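You operate a simulated robot arm through the tools that you are given. There is no shell and no other tool. Be economical: measure what you need, move in short steps, check, and stop when the job is done.

Carry out the task below with a simulated robot arm. There is one attempt and no reset: what you move stays moved.

Task
On the worktop above the washer, make the block battery and the softener bottle change places.

The check looks at the end state, three seconds after you hand in, the way a careful person would. Anything else that was tipped, shoved, dropped, spilled or broken makes it a failure.

Robot
A 6-joint arm with a two-finger parallel gripper, fixed in place. Base frame: the origin is at the foot of the arm, x ahead of it, y to its left, z up; the work surface is at about z = 91. Units: cm, degrees, N and s.
With the tool pointing down near the work surface it reaches from about 24 to 62 cm from the base axis. Its first joint turns from -66.0 to 66.0 degrees. Payload 2.7 kg.
Tool frame: the origin (TCP) lies between the finger pads and is the grasp point; the fingertips stand 2.3 cm ahead of it; z points along the fingers, y is the line along which they close. Largest opening 9.4 cm; finger width 3.8, thickness 1; the body of the gripper, 5.4 by 9.6 cm, starts 3.9 cm behind the TCP.
Orientation is that of the tool frame in the base frame, as a unit quaternion [w, x, y, z]. With the fingers straight down and closing along the base's y, the tool's x points along the base's -x, its y along +y and its z along -z.

Tools
- The arm moves only by the tool arm_command. Its argument "rows" is a list that holds one entry, the list of rows, each a list of 5 numbers: the shift along the tool's x, y, z in units of 40 mm (1.0 is 40 mm), then the turn about the tool's z in units of 4 degrees (1.0 is 4 degrees), then the gripper command, from -1 (shut) to 1 (fully open), values between in proportion. In form: [[[x, y, z, spin, fingers], ...]]. A call has 1 to 8 rows; each row shifts and turns the commanded pose from where the row before left it, along the tool's axes as they then stand. A call with a number of a shift or a turn outside -1 to 1 is refused whole. Each row takes 0.2 s and may step no farther than 5 cm and 8.6 degrees from the row before; otherwise, or with a gripper value out of range, the whole call is refused. A pose out of reach is approached as far as the arm can. The call stops where the force on the tool passes 40 N (or 10 N more than at its start, if that is more) or the arm is blocked; 0.2 s more then pass. Each finger travels about 4.5 cm/s and halts on what it meets, pressing with about 30 N; the grip force reading is that of the motor and also rises with nothing between the fingers. The clock runs only during rows and for 0.2 s after the last one: add rows that do not move to give the fingers time. The reply holds the time, the measured pose of the TCP, the force on the tool along the base axes, the opening and the grip force, in the units named above and with some noise, and new pictures: "pictures" is both (left out), scene, wrist or none.
- Cameras (640 x 400 px; columns grow to the right, rows downward): "scene" is fixed at [8.43, -43.28, 141.87]; the picture's right is [0.73, -0.69, 0.00], its down [-0.29, -0.30, -0.91] and it looks along [0.62, 0.66, -0.42] (base axes); focal length 322 px, centre (320, 200). "wrist" rides on the gripper at [8.7, 1.6, -7.5] in the tool frame; the picture's right is [-0.18, 0.98, 0.00], its down [-0.58, -0.11, -0.81] and it looks along [-0.79, -0.15, 0.59] (tool axes); focal length 243 px, centre (320, 200). There is no depth. A picture from a camera that has moved, and an enlarged one, comes with that camera's place and axes in the base frame and with its lens.
- enlarge(camera, box): a new picture of the part [left, top, right, bottom] of that camera's present view, enlarged. It takes no simulated time.
- sign_off(): hands the job in; it is judged then, once.

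Work in short steps. Places have to be worked out from the pictures, the camera data and where the tool is seen: move nearer, look again, correct. Check each grasp and each placing, and mend what went wrong. You have 120 turns and 200 pictures in all, those below and enlarged ones among them. Open the gripper and draw the arm clear of the work before you hand the job in, unless the task says otherwise; then end with one line.

The tools are called after "Request:" as name(argument=value, ...) on one line, values as JSON. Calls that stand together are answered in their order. arm_command: Moves the arm, as the interface text tells. Its arguments: {"type":"object","properties":{"rows":{"type":"array","items":{"type":"array","items":{"type":"array","items":{"type":"number"}}}},"pictures":{"type":"string","enum":["both","scene","wrist","none"]}},"required":["rows"]} The other tools are called the same way: enlarge (camera, box) takes an enlarged picture of a part of a camera's view; sign_off () hands the job in.

At the start:

```text
clock: 0.0
tcp_pos: [41.72, 7.46, 118.89]
ee_rot: [0.001, -0.001, 1.0, 0.0]
wrist_force: [-0.5, 0.2, 0.4]
gripper_width: 9.38
grip_force: 0.0
```

scene: 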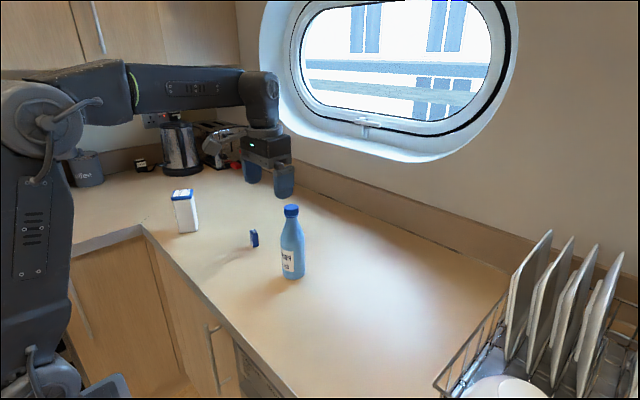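
wrist: 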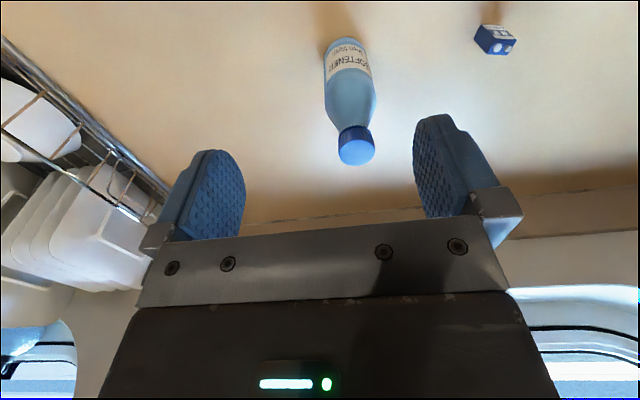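

I'll enlarge the views to identify the objects and their orientation.

Request:
enlarge(camera="scene", box=[160, 170, 340, 290])

Request:
enlarge(camera="wrist", box=[300, 0, 540, 180])

```text
3.33 times, centred on (250, 230) of scene
camera zoom: at [8.43, -43.28, 141.87], right [0.73, -0.69, 0.0], down [-0.29, -0.3, -0.91], along [0.62, 0.66, -0.42], focal length 1074 px, centre (553, 100)
```

zoom: 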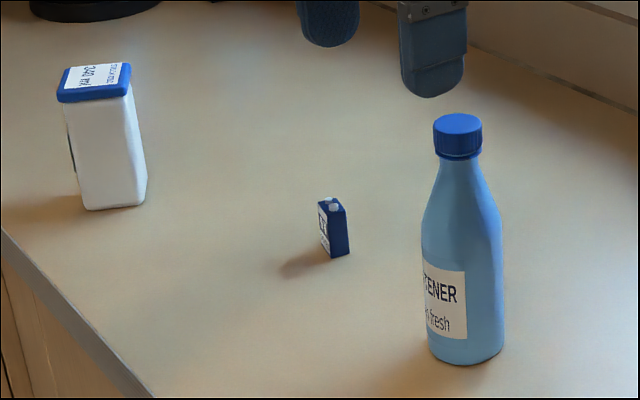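

```text
2.22 times, centred on (420, 90) of wrist
camera zoom: at [33.12, 9.02, 126.37], right [0.18, 0.98, 0.0], down [0.58, -0.11, 0.81], along [0.79, -0.15, -0.59], focal length 539 px, centre (98, 444)
```

zoom: 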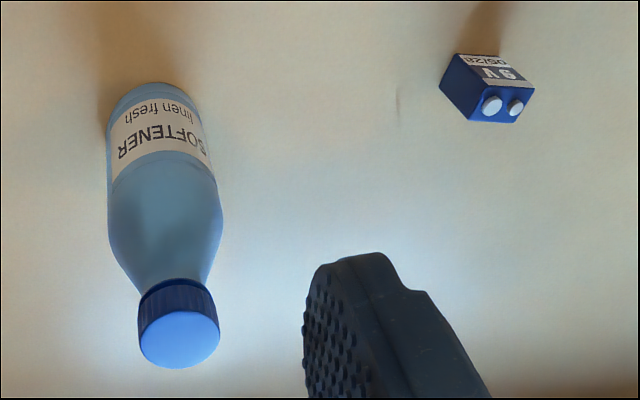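

The small 9 V block battery stands at about (48.5, 26.9) with its long side about 15° off y. The bottle stands at about (48.8, 9.4) with its top near z = 109.5. I'll move above the battery and turn to match it.

Request:
arm_command(rows=[[[-0.34, 0.972, 0, 0, 1], [-0.34, 0.972, 0, 0, 1], [-0.34, 0.972, 0, 0, 1], [-0.34, 0.972, 0, 0, 1], [-0.34, 0.972, 0, 0, 1], [0, 0, 0.5, 1, 1], [0, 0, 0.5, 1, 1], [0, 0, 0.5, 1, 1]]])

```text
clock: 1.8
tcp_pos: [48.39, 27.0, 113.04]
ee_rot: [0.001, 0.104, 0.995, 0.001]
wrist_force: [1.6, -0.4, 0.6]
gripper_width: 9.43
grip_force: 0.1
camera wrist: at [40.42, 30.31, 120.42], right [0.38, 0.92, 0.0], down [0.54, -0.23, 0.81], along [0.75, -0.31, -0.59], focal length 243 px, centre (320, 200)
```

scene: 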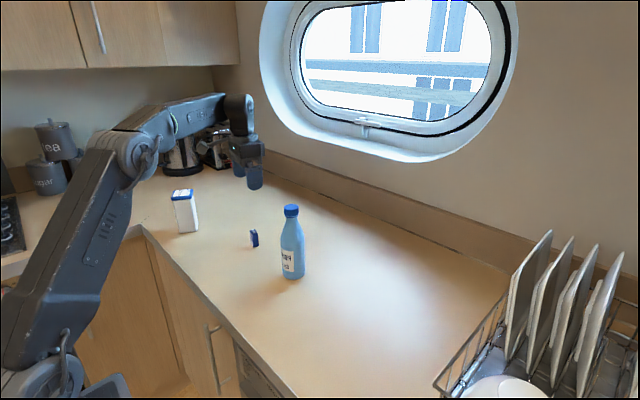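
wrist: 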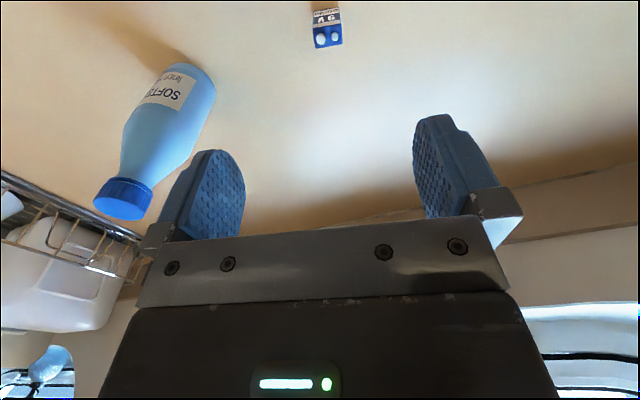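

The tool is above the battery. I'll enlarge the wrist view to refine position and angle.

Request:
enlarge(camera="wrist", box=[280, 0, 376, 60])

```text
6.67 times, centred on (328, 30) of wrist
camera zoom: at [40.42, 30.31, 120.42], right [0.38, 0.92, 0.0], down [0.54, -0.23, 0.81], along [0.75, -0.31, -0.59], focal length 1618 px, centre (267, 1333)
```

zoom: 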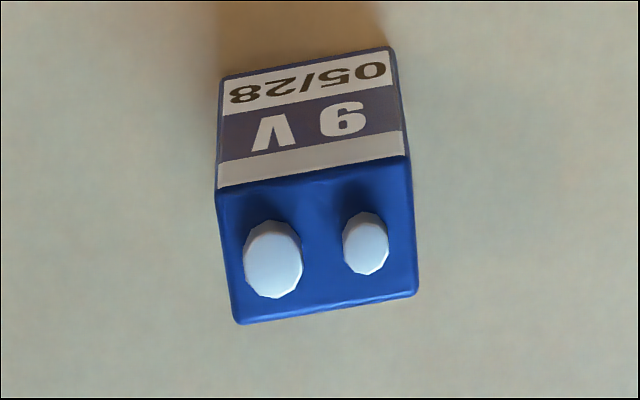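

The refined battery centre is (49.3, 27.5), top z about 95.3, angle 14°. I'll correct for that and descend to just above it.

Request:
arm_command(rows=[[[-0.194, 0.169, 0.5, 0.5, 1], [0, 0, 0.9, 0, 1], [0, 0, 0.9, 0, 1], [0, 0, 0.9, 0, 1], [0, 0, 0.1, 0, 1]]])

```text
clock: 3.0
tcp_pos: [49.69, 27.37, 99.71]
ee_rot: [0.001, 0.121, 0.993, -0.001]
wrist_force: [-0.1, -0.5, -1.3]
gripper_width: 9.38
grip_force: 0.1
camera wrist: at [41.62, 31.06, 107.27], right [0.42, 0.91, 0.0], down [0.54, -0.25, 0.81], along [0.73, -0.33, -0.59], focal length 243 px, centre (320, 200)
```

scene: 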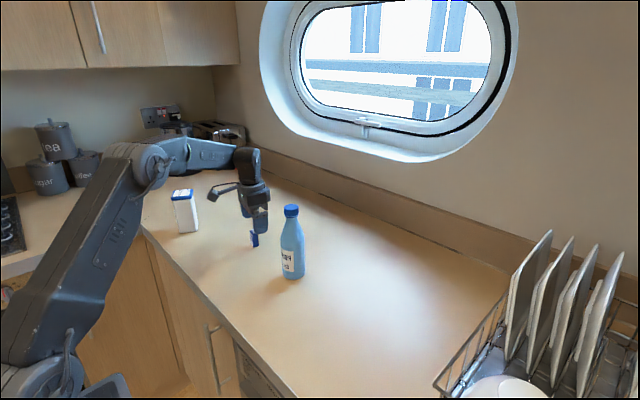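
wrist: 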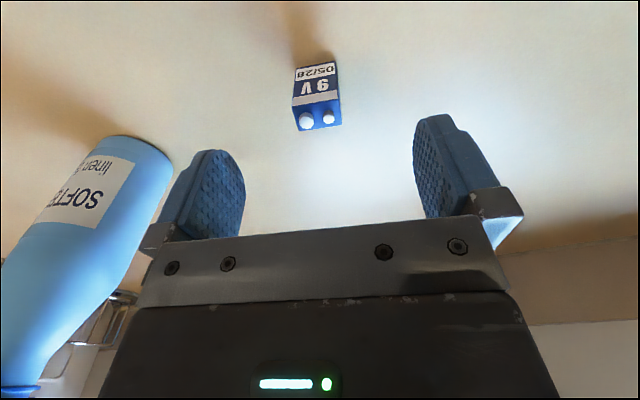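

The battery sits centred between the fingers, within about 0.5 cm. I'll descend to grasp height and close.

Request:
arm_command(rows=[[[0.1, 0.0, 0.5, 0, 1], [0, 0, 0.5, 0, 1], [0, 0, 0.4, 0, 1], [0, 0, 0, 0, -1], [0, 0, 0, 0, -1], [0, 0, 0, 0, -1], [0, 0, 0, 0, -1], [0, 0, 0, 0, -1]]])

```text
clock: 4.8
tcp_pos: [49.08, 27.41, 94.2]
ee_rot: [0.0, 0.121, 0.993, 0.0]
wrist_force: [0.5, 0.4, -0.2]
gripper_width: 2.6
grip_force: 30.4
camera wrist: at [41.12, 31.09, 101.73], right [0.42, 0.91, 0.0], down [0.54, -0.25, 0.81], along [0.73, -0.33, -0.59], focal length 243 px, centre (320, 200)
```

scene: 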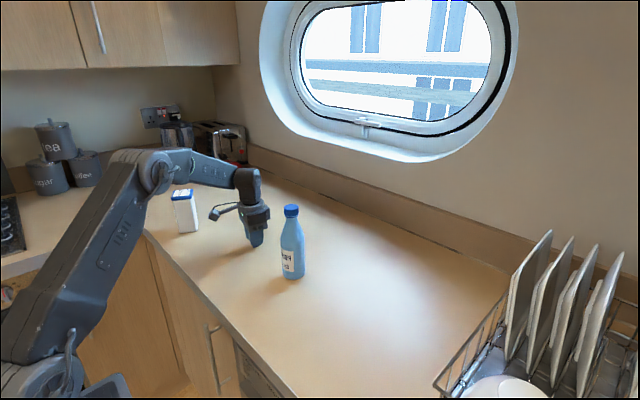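
wrist: 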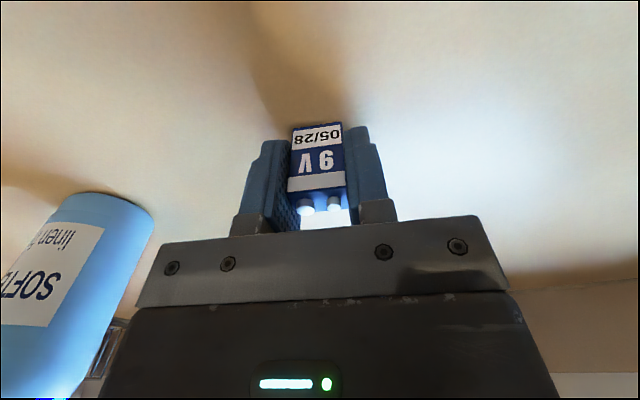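

The battery is gripped (2.6 cm opening). I'll lift it and carry it toward a temporary spot near (37, 18).

Request:
arm_command(rows=[[[0, 0, -0.75, 0, -1], [0, 0, -0.5, 0, -1], [0.585, -0.75, 0, 0, -1], [0.585, -0.75, 0, 0, -1], [0.585, -0.75, 0, 0, -1], [0.585, -0.75, 0, 0, -1], [0, 0, 0, 0, -1]]])

```text
clock: 6.4
tcp_pos: [36.9, 17.89, 98.95]
ee_rot: [0.001, 0.121, 0.993, 0.001]
wrist_force: [-0.9, 0.5, -0.3]
gripper_width: 2.6
grip_force: 30.7
camera wrist: at [28.97, 21.53, 106.57], right [0.42, 0.91, 0.0], down [0.54, -0.25, 0.81], along [0.73, -0.33, -0.59], focal length 243 px, centre (320, 200)
```

scene: 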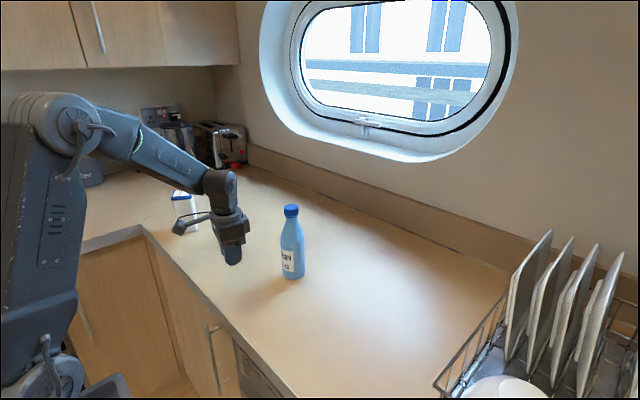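
wrist: 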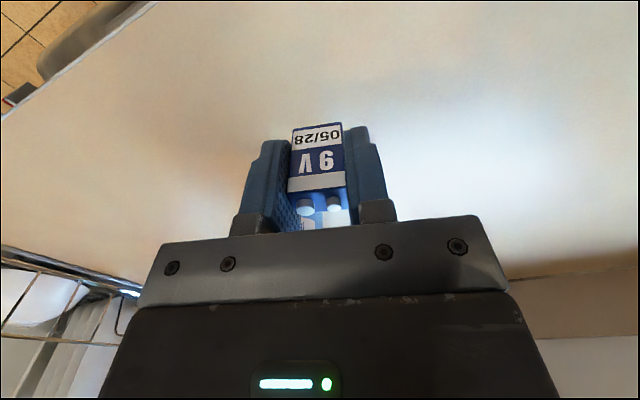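

Still well held, and the spot is clear worktop. I'll lower to the grasp height, checking force.

Request:
arm_command(rows=[[[0, 0, 0.6, 0, -1], [0, 0, 0.4, 0, -1], [0, 0, 0.2, 0, -1], [0, 0, 0.05, 0, -1], [0, 0, 0, 0, -1]]])

```text
clock: 7.6
tcp_pos: [37.02, 17.99, 94.1]
ee_rot: [0.001, 0.121, 0.993, 0.001]
wrist_force: [-3.7, -1.5, 13.4]
gripper_width: 2.59
grip_force: 30.5
camera wrist: at [29.02, 21.66, 101.7], right [0.41, 0.91, 0.0], down [0.54, -0.25, 0.81], along [0.74, -0.33, -0.59], focal length 243 px, centre (320, 200)
```

scene: 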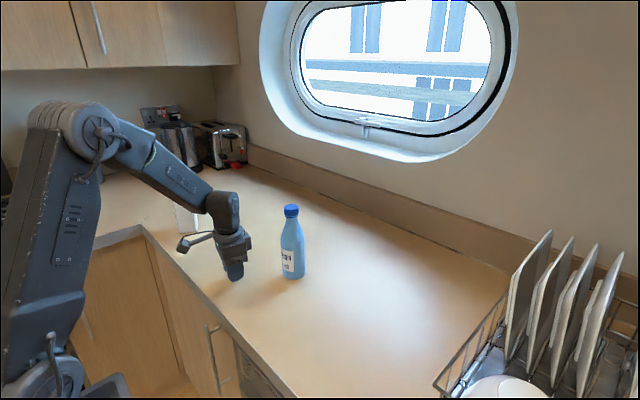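
wrist: 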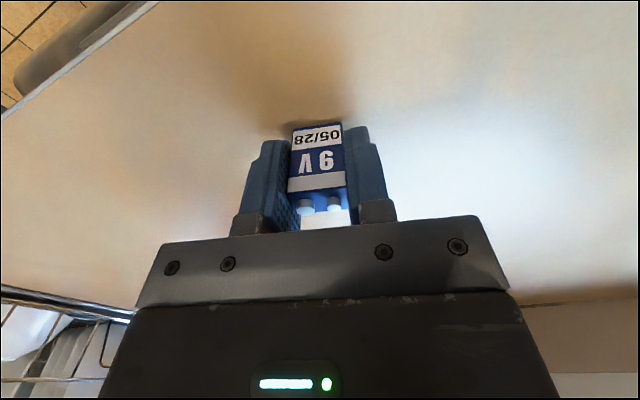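

The battery touches the surface (13 N). I'll ease off slightly, open the fingers and rise straight up.

Request:
arm_command(rows=[[[0, 0, -0.02, 0, -1], [0, 0, 0, 0, 0.3], [0, 0, 0, 0, 0.3], [0, 0, 0, 0, 0.3], [0, 0, -0.5, 0, 0.3], [0, 0, -0.9, 0, 0.3], [0, 0, -1, 0, 1], [0, 0, -1, 0, 1]]])

```text
clock: 9.4
tcp_pos: [36.99, 17.97, 107.76]
ee_rot: [0.0, 0.121, 0.993, 0.0]
wrist_force: [0.9, 0.4, 0.4]
gripper_width: 9.41
grip_force: 0.1
camera wrist: at [29.0, 21.64, 115.34], right [0.42, 0.91, 0.0], down [0.54, -0.25, 0.81], along [0.73, -0.33, -0.59], focal length 243 px, centre (320, 200)
```

scene: 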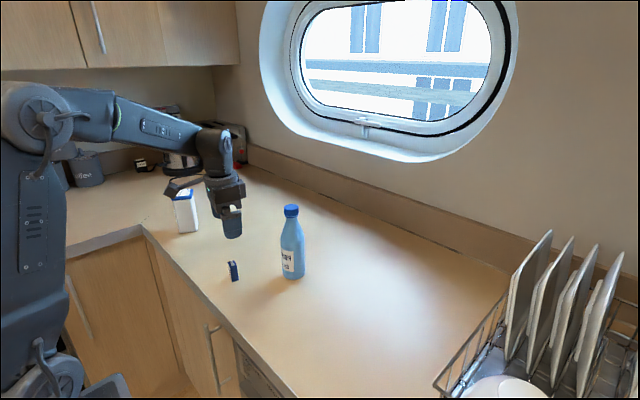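
wrist: 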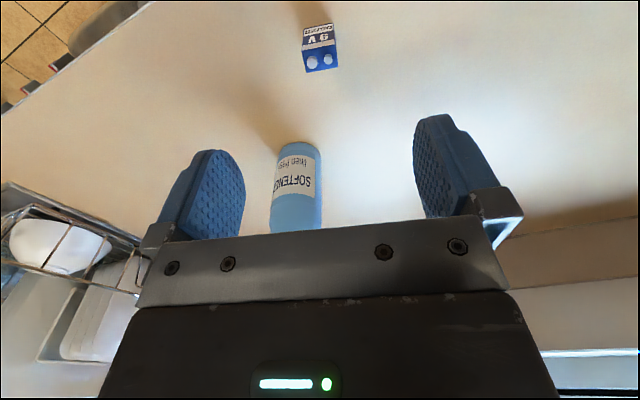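

The battery stands upright at about (37, 18). I'll rise, turn back square, and move above the bottle.

Request:
arm_command(rows=[[[0, 0, -0.64, -0.875, 1], [0, 0, -0.64, -0.875, 1], [0, 0, -0.64, -0.875, 1], [0, 0, -0.64, -0.875, 1], [-0.7375, -0.5375, 0, 0, 1], [-0.7375, -0.5375, 0, 0, 1], [-0.7375, -0.5375, 0, 0, 1], [-0.7375, -0.5375, 0, 0, 1]]])

```text
clock: 11.2
tcp_pos: [48.8, 9.31, 117.85]
ee_rot: [0.001, -0.001, 1.0, 0.0]
wrist_force: [0.1, -0.5, 0.1]
gripper_width: 9.4
grip_force: 0.1
camera wrist: at [40.16, 10.99, 125.3], right [0.18, 0.98, 0.0], down [0.58, -0.11, 0.81], along [0.79, -0.15, -0.59], focal length 243 px, centre (320, 200)
```

scene: 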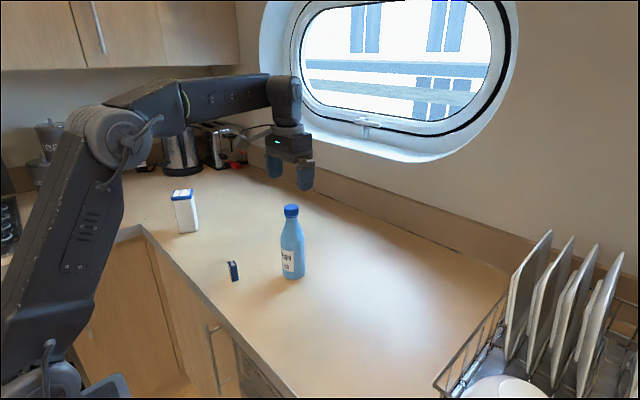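
wrist: 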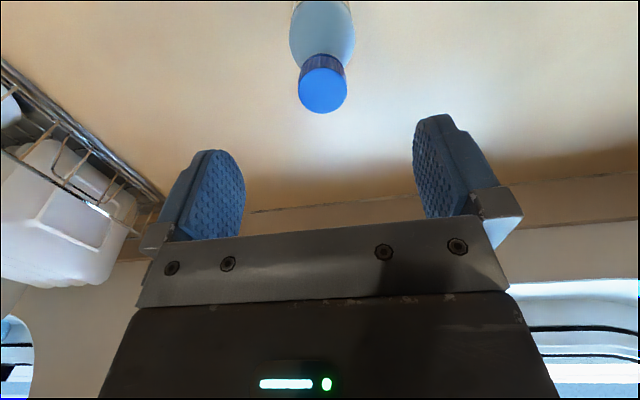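

The cap centre works out to about (48.6, 9.5), z 109.5, nearly aligned. I'll lower to cap height and look before closing.

Request:
arm_command(rows=[[[0, 0.05, 0.8, 0, 1], [0, 0, 0.8, 0, 1], [0, 0, 0.5, 0, 1], [0, 0, 0.3, 0, 1], [0, 0, 0, 0, 1]]])

Request:
enlarge(camera="scene", box=[240, 160, 360, 290])

```text
clock: 12.4
tcp_pos: [48.83, 9.73, 108.2]
ee_rot: [0.0, -0.001, 1.0, 0.0]
wrist_force: [0.3, 0.1, 0.6]
gripper_width: 9.38
grip_force: 0.0
camera wrist: at [40.26, 11.32, 115.72], right [0.18, 0.98, 0.0], down [0.58, -0.11, 0.81], along [0.79, -0.15, -0.59], focal length 243 px, centre (320, 200)
```

scene: 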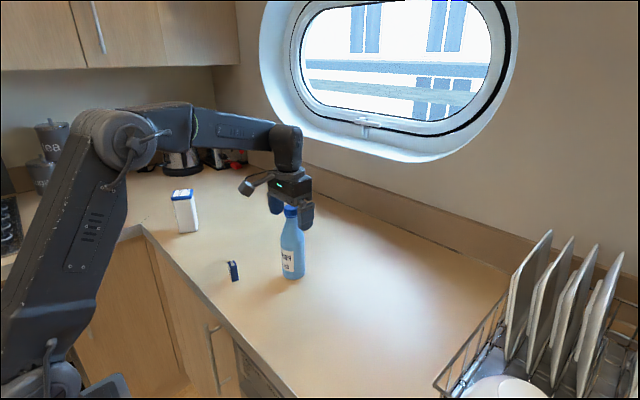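
wrist: 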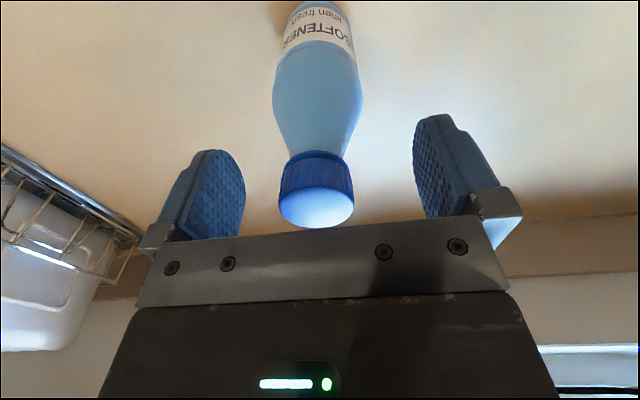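

```text
3.08 times, centred on (300, 225) of scene
camera zoom: at [8.43, -43.28, 141.87], right [0.73, -0.69, 0.0], down [-0.29, -0.3, -0.91], along [0.62, 0.66, -0.42], focal length 991 px, centre (382, 123)
```

zoom: 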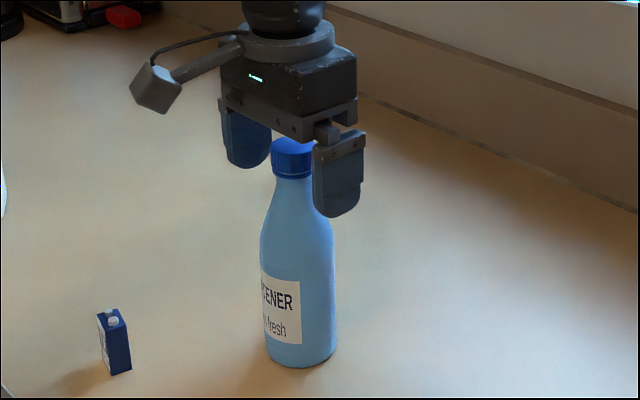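

The cap is between the fingers with the palm clear above it. I'll nudge y slightly and close.

Request:
arm_command(rows=[[[0, -0.04, 0, 0, 1], [0, 0, 0, 0, -1], [0, 0, 0, 0, -1], [0, 0, 0, 0, -1], [0, 0, 0, 0, -1], [0, 0, 0, 0, -1]]])

Request:
enlarge(camera="scene", box=[240, 160, 360, 290])

```text
clock: 13.8
tcp_pos: [49.0, 9.58, 108.29]
ee_rot: [0.001, 0.0, 1.0, 0.0]
wrist_force: [0.4, -0.9, 0.5]
gripper_width: 3.17
grip_force: 30.1
camera wrist: at [40.28, 11.14, 115.82], right [0.18, 0.98, 0.0], down [0.58, -0.11, 0.81], along [0.79, -0.15, -0.59], focal length 243 px, centre (320, 200)
```

scene: 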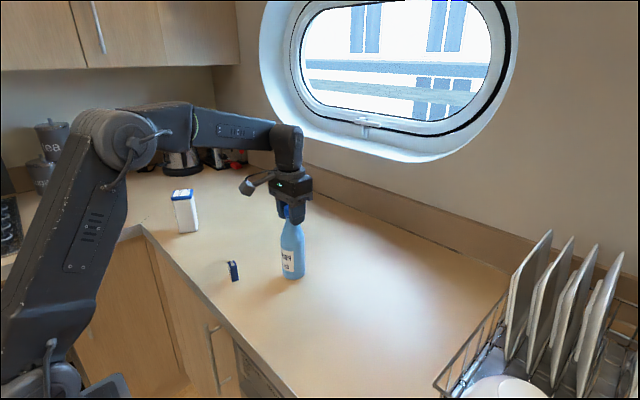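
wrist: 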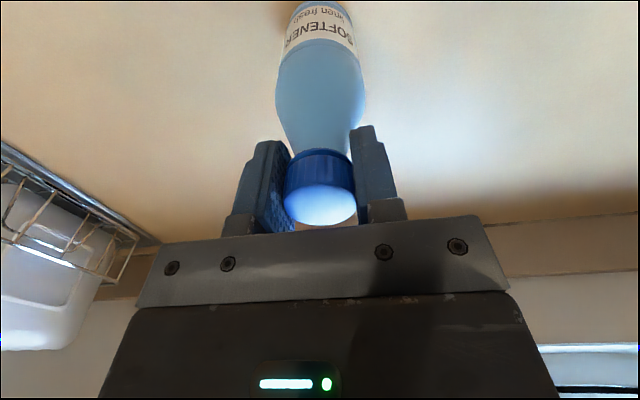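

```text
3.08 times, centred on (300, 225) of scene
camera zoom: at [8.43, -43.28, 141.87], right [0.73, -0.69, 0.0], down [-0.29, -0.3, -0.91], along [0.62, 0.66, -0.42], focal length 991 px, centre (382, 123)
```

zoom: 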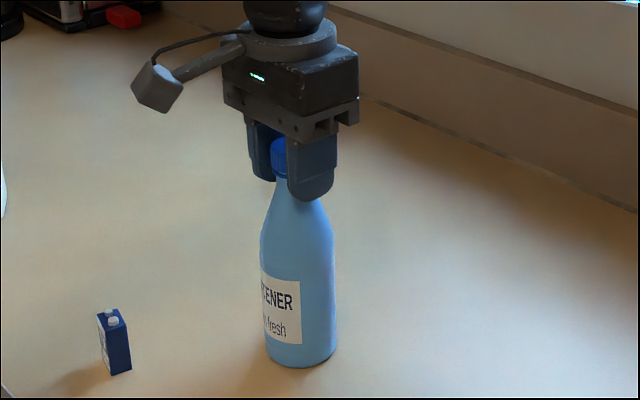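

The cap is gripped at 3.2 cm. I'll lift a few centimetres and check that the bottle hangs straight.

Request:
arm_command(rows=[[[0, 0, -0.2, 0, -1], [0, 0, -0.4, 0, -1], [0, 0, -0.4, 0, -1], [0, 0, 0, 0, -1]]])

```text
clock: 14.8
tcp_pos: [48.79, 9.46, 112.26]
ee_rot: [0.001, 0.0, 1.0, 0.0]
wrist_force: [-0.3, 0.0, -5.4]
gripper_width: 3.19
grip_force: 29.2
camera wrist: at [40.22, 11.17, 119.83], right [0.18, 0.98, 0.0], down [0.58, -0.11, 0.81], along [0.79, -0.15, -0.59], focal length 243 px, centre (320, 200)
```

scene: 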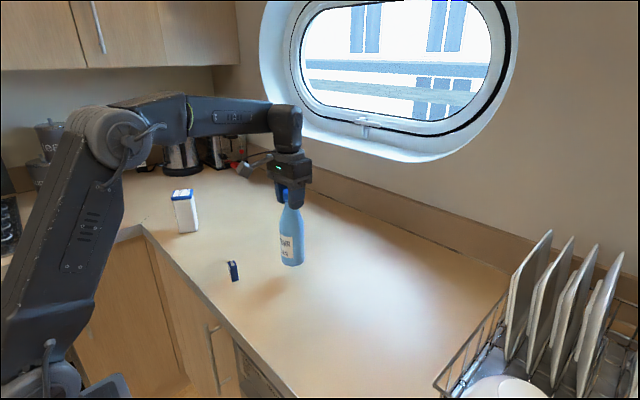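
wrist: 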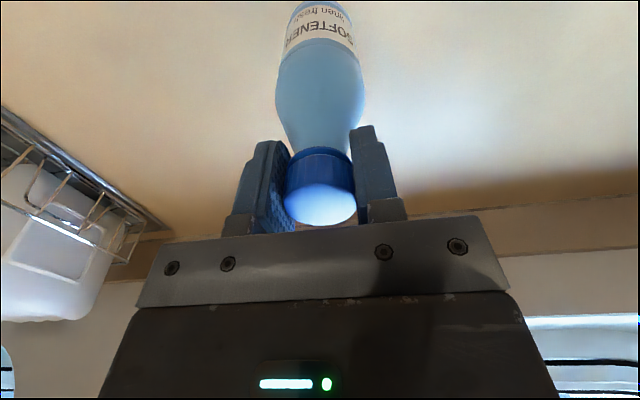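

The bottle hangs straight (5.4 N). I'll carry it along +y to the battery's former spot.

Request:
arm_command(rows=[[[0, 0.4, 0, 0, -1], [-0.02, 0.65, 0, 0, -1], [-0.02, 0.7, 0, 0, -1], [-0.02, 0.75, 0, 0, -1], [0, 0.75, 0, 0, -1], [0, 0.7, 0, 0, -1], [0, 0.53, 0, 0, -1], [0, 0, 0, 0, -1]]])

```text
clock: 16.6
tcp_pos: [49.07, 27.51, 112.35]
ee_rot: [-0.001, -0.001, 1.0, 0.0]
wrist_force: [-0.2, -0.2, -5.2]
gripper_width: 3.17
grip_force: 29.8
camera wrist: at [40.51, 29.06, 119.84], right [0.18, 0.98, 0.0], down [0.58, -0.11, 0.81], along [0.79, -0.15, -0.59], focal length 243 px, centre (320, 200)
```

scene: 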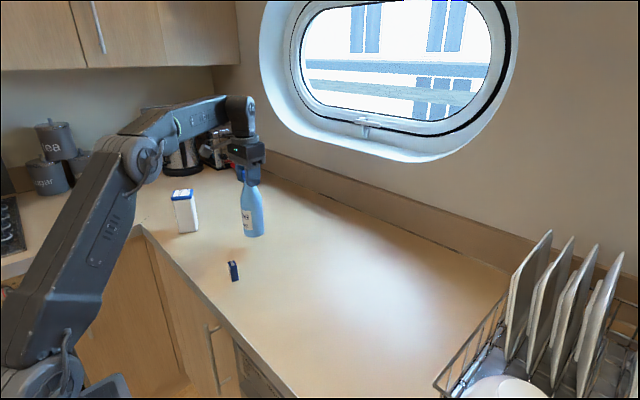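
wrist: 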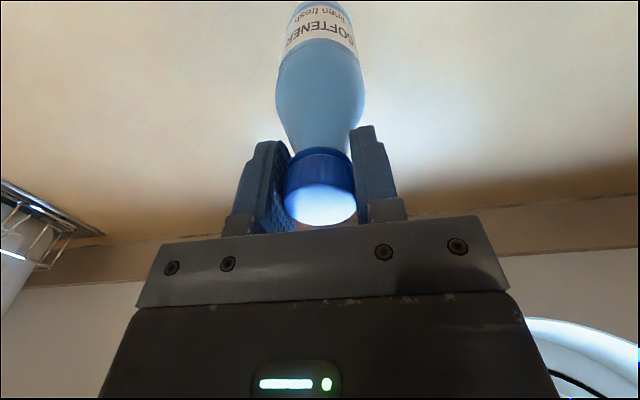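

The bottle is over (49.1, 27.5). I'll lower 4 cm gently.

Request:
arm_command(rows=[[[0, 0, 0.4, 0, -1], [0, 0, 0.35, 0, -1], [0, 0, 0.15, 0, -1], [0, 0, 0.08, 0, -1], [0, 0, 0.03, 0, -1], [0, 0, 0, 0, -1]]])

Request:
enlarge(camera="scene", box=[180, 140, 300, 260])

```text
clock: 18.0
tcp_pos: [49.17, 27.37, 108.33]
ee_rot: [0.001, -0.002, 1.0, 0.0]
wrist_force: [0.1, 0.6, -2.8]
gripper_width: 3.19
grip_force: 29.9
camera wrist: at [40.59, 29.11, 115.92], right [0.18, 0.98, 0.0], down [0.58, -0.11, 0.81], along [0.79, -0.15, -0.59], focal length 243 px, centre (320, 200)
```

scene: 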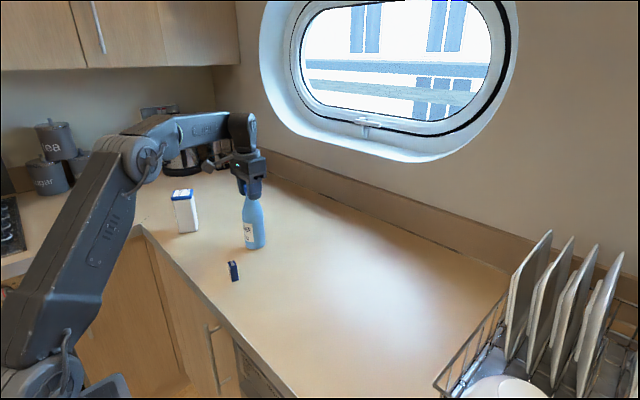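
wrist: 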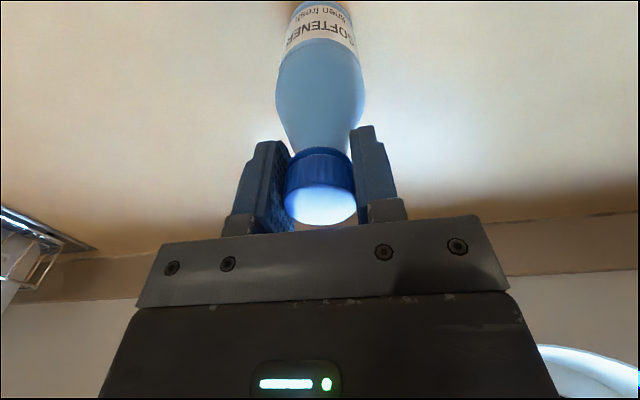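

```text
3.33 times, centred on (240, 200) of scene
camera zoom: at [8.44, -43.28, 141.87], right [0.73, -0.69, 0.0], down [-0.29, -0.3, -0.91], along [0.62, 0.66, -0.42], focal length 1074 px, centre (587, 200)
```

zoom: 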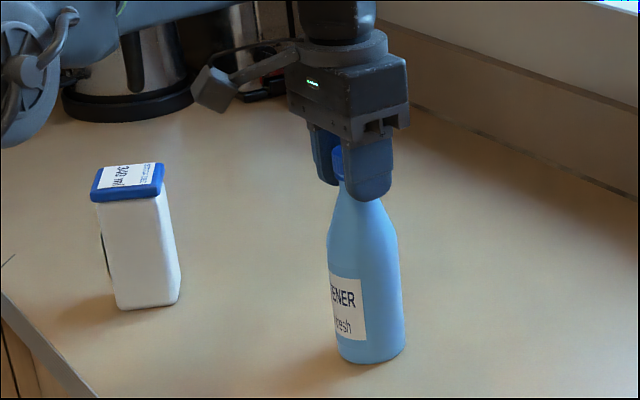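

The load has started to transfer (-2.8 N), so it is just touching. I'll lower slightly more to seat it.

Request:
arm_command(pictures="none", rows=[[[0, 0, 0.02, 0, -1], [0, 0, 0.01, 0, -1], [0, 0, 0, 0, -1]]])

```text
clock: 18.8
tcp_pos: [49.19, 27.51, 108.28]
ee_rot: [0.0, -0.002, 1.0, 0.0]
wrist_force: [0.9, -1.1, 1.4]
gripper_width: 3.18
grip_force: 29.6
```

Seated: the force is now +1.4 N. I'll open fully, and rise once the fingers have cleared.

Request:
arm_command(rows=[[[0, 0, 0, 0, 0], [0, 0, 0, 0, 0.9], [0, 0, 0, 0, 0.9], [0, 0, 0, 0, 0.9], [0, 0, -0.5, 0, 0.9], [0, 0, -1, 0, 0.9], [0, 0, -1, 0, 0.9]]])

```text
clock: 20.4
tcp_pos: [49.05, 27.42, 118.29]
ee_rot: [0.0, -0.001, 1.0, 0.0]
wrist_force: [-0.3, 0.3, 1.2]
gripper_width: 8.95
grip_force: 0.1
camera wrist: at [40.39, 29.09, 125.83], right [0.18, 0.98, 0.0], down [0.58, -0.11, 0.81], along [0.79, -0.15, -0.59], focal length 243 px, centre (320, 200)
```

scene: 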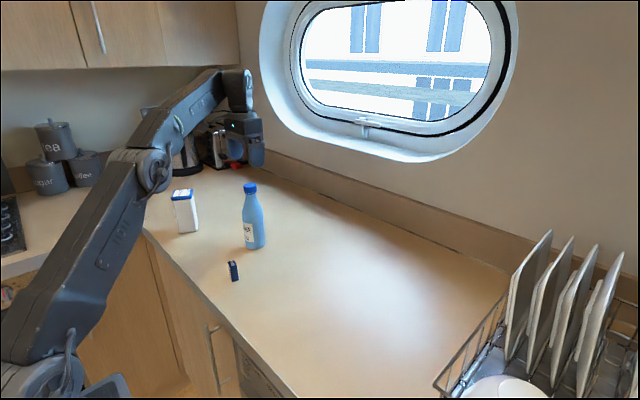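
wrist: 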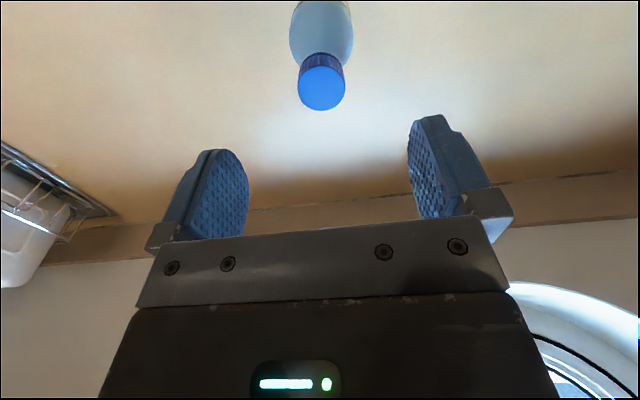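

The bottle stands free at its new place. I'll return above the battery at (37, 18), turn 14° and descend part-way.

Request:
arm_command(rows=[[[0.753, -0.589, 0, 0, 0.9], [0.753, -0.589, 0, 0, 0.9], [0.753, -0.589, 0, 0, 0.9], [0.753, -0.589, 0, 0, 0.9], [0, 0, 0.9, 1, 0.9], [0, 0, 0.9, 1, 0.9], [0, 0, 0.9, 1, 0.9], [0, 0, 0.9, 0.5, 0.9]]])

```text
clock: 22.2
tcp_pos: [37.01, 18.12, 103.83]
ee_rot: [0.001, 0.122, 0.993, 0.0]
wrist_force: [0.4, -0.3, -0.2]
gripper_width: 8.96
grip_force: 0.0
camera wrist: at [28.98, 21.78, 111.22], right [0.42, 0.91, 0.0], down [0.54, -0.25, 0.81], along [0.73, -0.34, -0.59], focal length 243 px, centre (320, 200)
```

scene: 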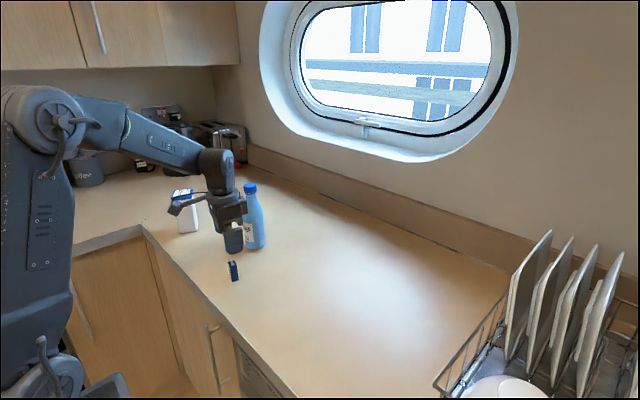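
wrist: 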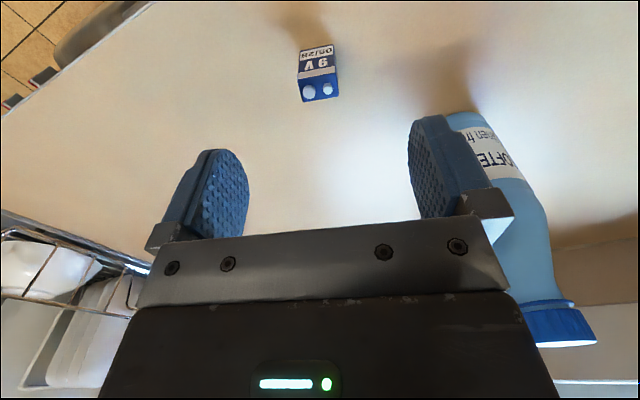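

The battery is at (37.0, 18.0), aligned with the tool. I'll descend and grip.

Request:
arm_command(rows=[[[0, 0, 0.9, 0, 0.9], [0, 0, 0.9, 0, 0.9], [0, 0, 0.6, 0, 0.9], [0, 0, 0, 0, -1], [0, 0, 0, 0, -1], [0, 0, 0, 0, -1], [0, 0, 0, 0, -1], [0, 0, 0, 0, -1]]])

```text
clock: 24.0
tcp_pos: [36.99, 18.12, 94.34]
ee_rot: [0.001, 0.121, 0.993, 0.0]
wrist_force: [0.6, 0.3, -0.8]
gripper_width: 2.6
grip_force: 30.0
camera wrist: at [29.0, 21.79, 101.8], right [0.42, 0.91, 0.0], down [0.54, -0.25, 0.81], along [0.73, -0.33, -0.59], focal length 243 px, centre (320, 200)
```

scene: 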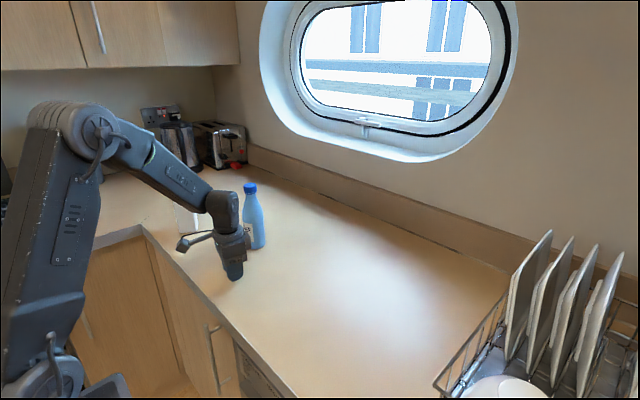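
wrist: 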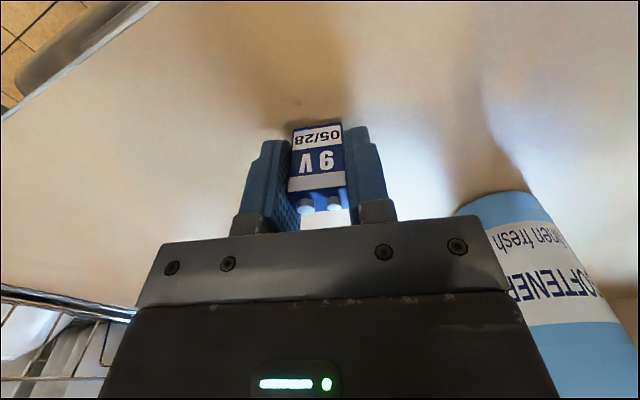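

Gripped at 2.6 cm. I'll lift and carry it to the bottle's old place at (48.9, 9.5).

Request:
arm_command(rows=[[[0, 0, -0.75, 0, -1], [0, 0, -0.5, 0, -1], [-0.85, -0.341, 0, 0, -1], [-0.85, -0.341, 0, 0, -1], [-0.85, -0.341, 0, 0, -1], [-0.85, -0.341, 0, 0, -1], [0, 0, 0, 0, -1]]])

```text
clock: 25.6
tcp_pos: [49.11, 9.43, 99.27]
ee_rot: [0.0, 0.121, 0.993, 0.0]
wrist_force: [0.2, -0.3, -1.0]
gripper_width: 2.59
grip_force: 29.9
camera wrist: at [41.11, 13.16, 106.81], right [0.41, 0.91, 0.0], down [0.54, -0.25, 0.81], along [0.73, -0.33, -0.59], focal length 243 px, centre (320, 200)
```

scene: 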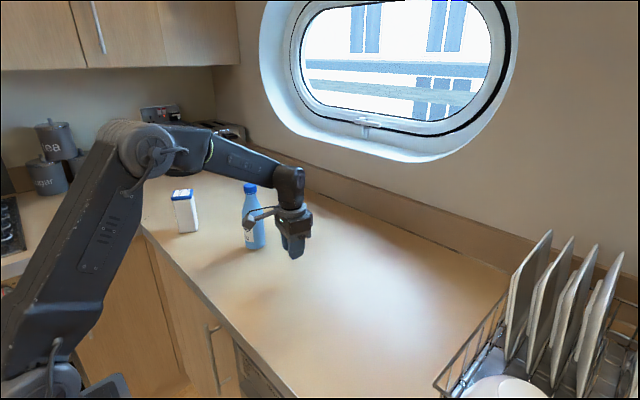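
wrist: 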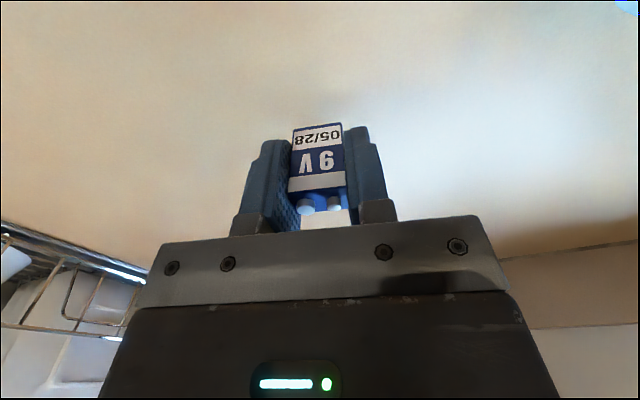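

In position at (49.1, 9.4). I'll lower gently to the surface.

Request:
arm_command(pictures="none", rows=[[[0, 0, 0.6, 0, -1], [0, 0, 0.4, 0, -1], [0, 0, 0.18, 0, -1], [0, 0, 0.06, 0, -1], [0, 0, 0, 0, -1]]])

```text
clock: 26.8
tcp_pos: [49.06, 9.53, 94.23]
ee_rot: [0.002, 0.12, 0.993, 0.0]
wrist_force: [-1.6, -0.3, 3.4]
gripper_width: 2.6
grip_force: 29.4
```

It touches the surface (3.4 N). I'll open the fingers and rise straight up.

Request:
arm_command(rows=[[[0, 0, 0, 0, 0.3], [0, 0, 0, 0, 0.3], [0, 0, 0, 0, 0.3], [0, 0, -0.5, 0, 0.3], [0, 0, -0.9, 0, 0.3], [0, 0, -1, 0, 0.9], [0, 0, -1, 0, 0.9], [0, 0, -1, 0, 0.9]]])

Request:
enlarge(camera="scene", box=[160, 160, 340, 290])

```text
clock: 28.6
tcp_pos: [48.97, 9.36, 112.12]
ee_rot: [-0.001, 0.121, 0.993, 0.0]
wrist_force: [0.1, -0.7, 0.0]
gripper_width: 8.95
grip_force: 0.0
camera wrist: at [40.92, 13.1, 119.57], right [0.42, 0.91, 0.0], down [0.54, -0.25, 0.81], along [0.73, -0.33, -0.59], focal length 243 px, centre (320, 200)
```

scene: 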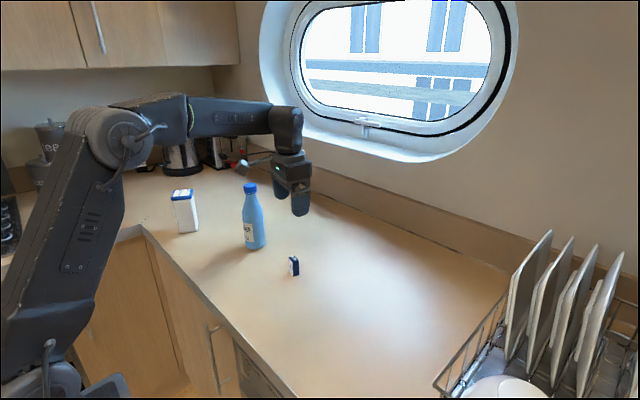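
wrist: 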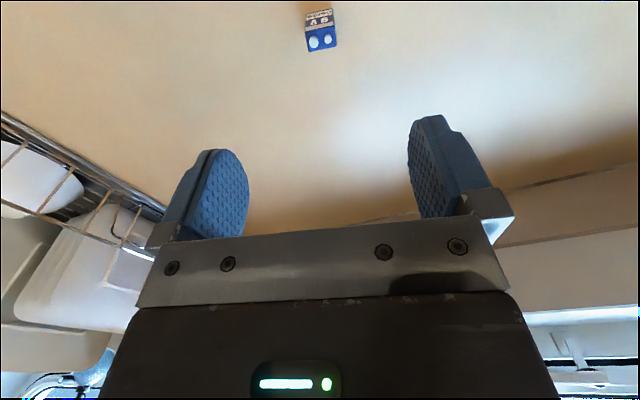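

```text
3.08 times, centred on (250, 225) of scene
camera zoom: at [8.43, -43.28, 141.87], right [0.73, -0.69, 0.0], down [-0.29, -0.3, -0.91], along [0.62, 0.66, -0.42], focal length 991 px, centre (535, 123)
```

zoom: 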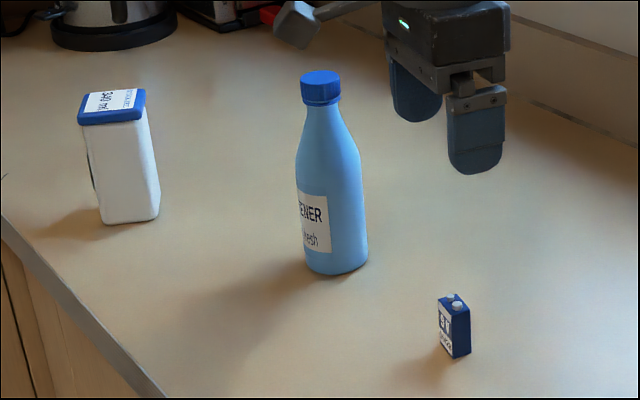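

Both stand upright in exchanged places and the carton is untouched. I'll draw the arm clear, upward and back.

Request:
arm_command(pictures="scene", rows=[[[0, 0, -0.8, 0, 0.9], [0, 0, -0.8, 0, 0.9], [0.8, 0, 0, 0, 0.9], [0.8, 0, 0, 0, 0.9], [0.8, 0, 0, 0, 0.9], [0, 0, 0, 0, 0.9]]])

```text
clock: 30.0
tcp_pos: [39.63, 11.67, 118.13]
ee_rot: [0.001, 0.121, 0.993, 0.0]
wrist_force: [-0.1, 0.4, -0.2]
gripper_width: 8.91
grip_force: 0.0
```

scene: 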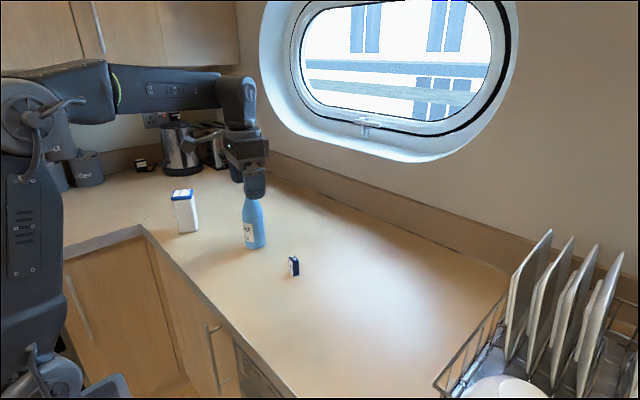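

The arm is clear of both objects, the gripper is open and everything is standing, so I'll hand in.

Request:
sign_off()

```text
The job is handed in.
```

The block battery and the softener bottle have changed places; both are standing upright, nothing else was moved, and the job is handed in.
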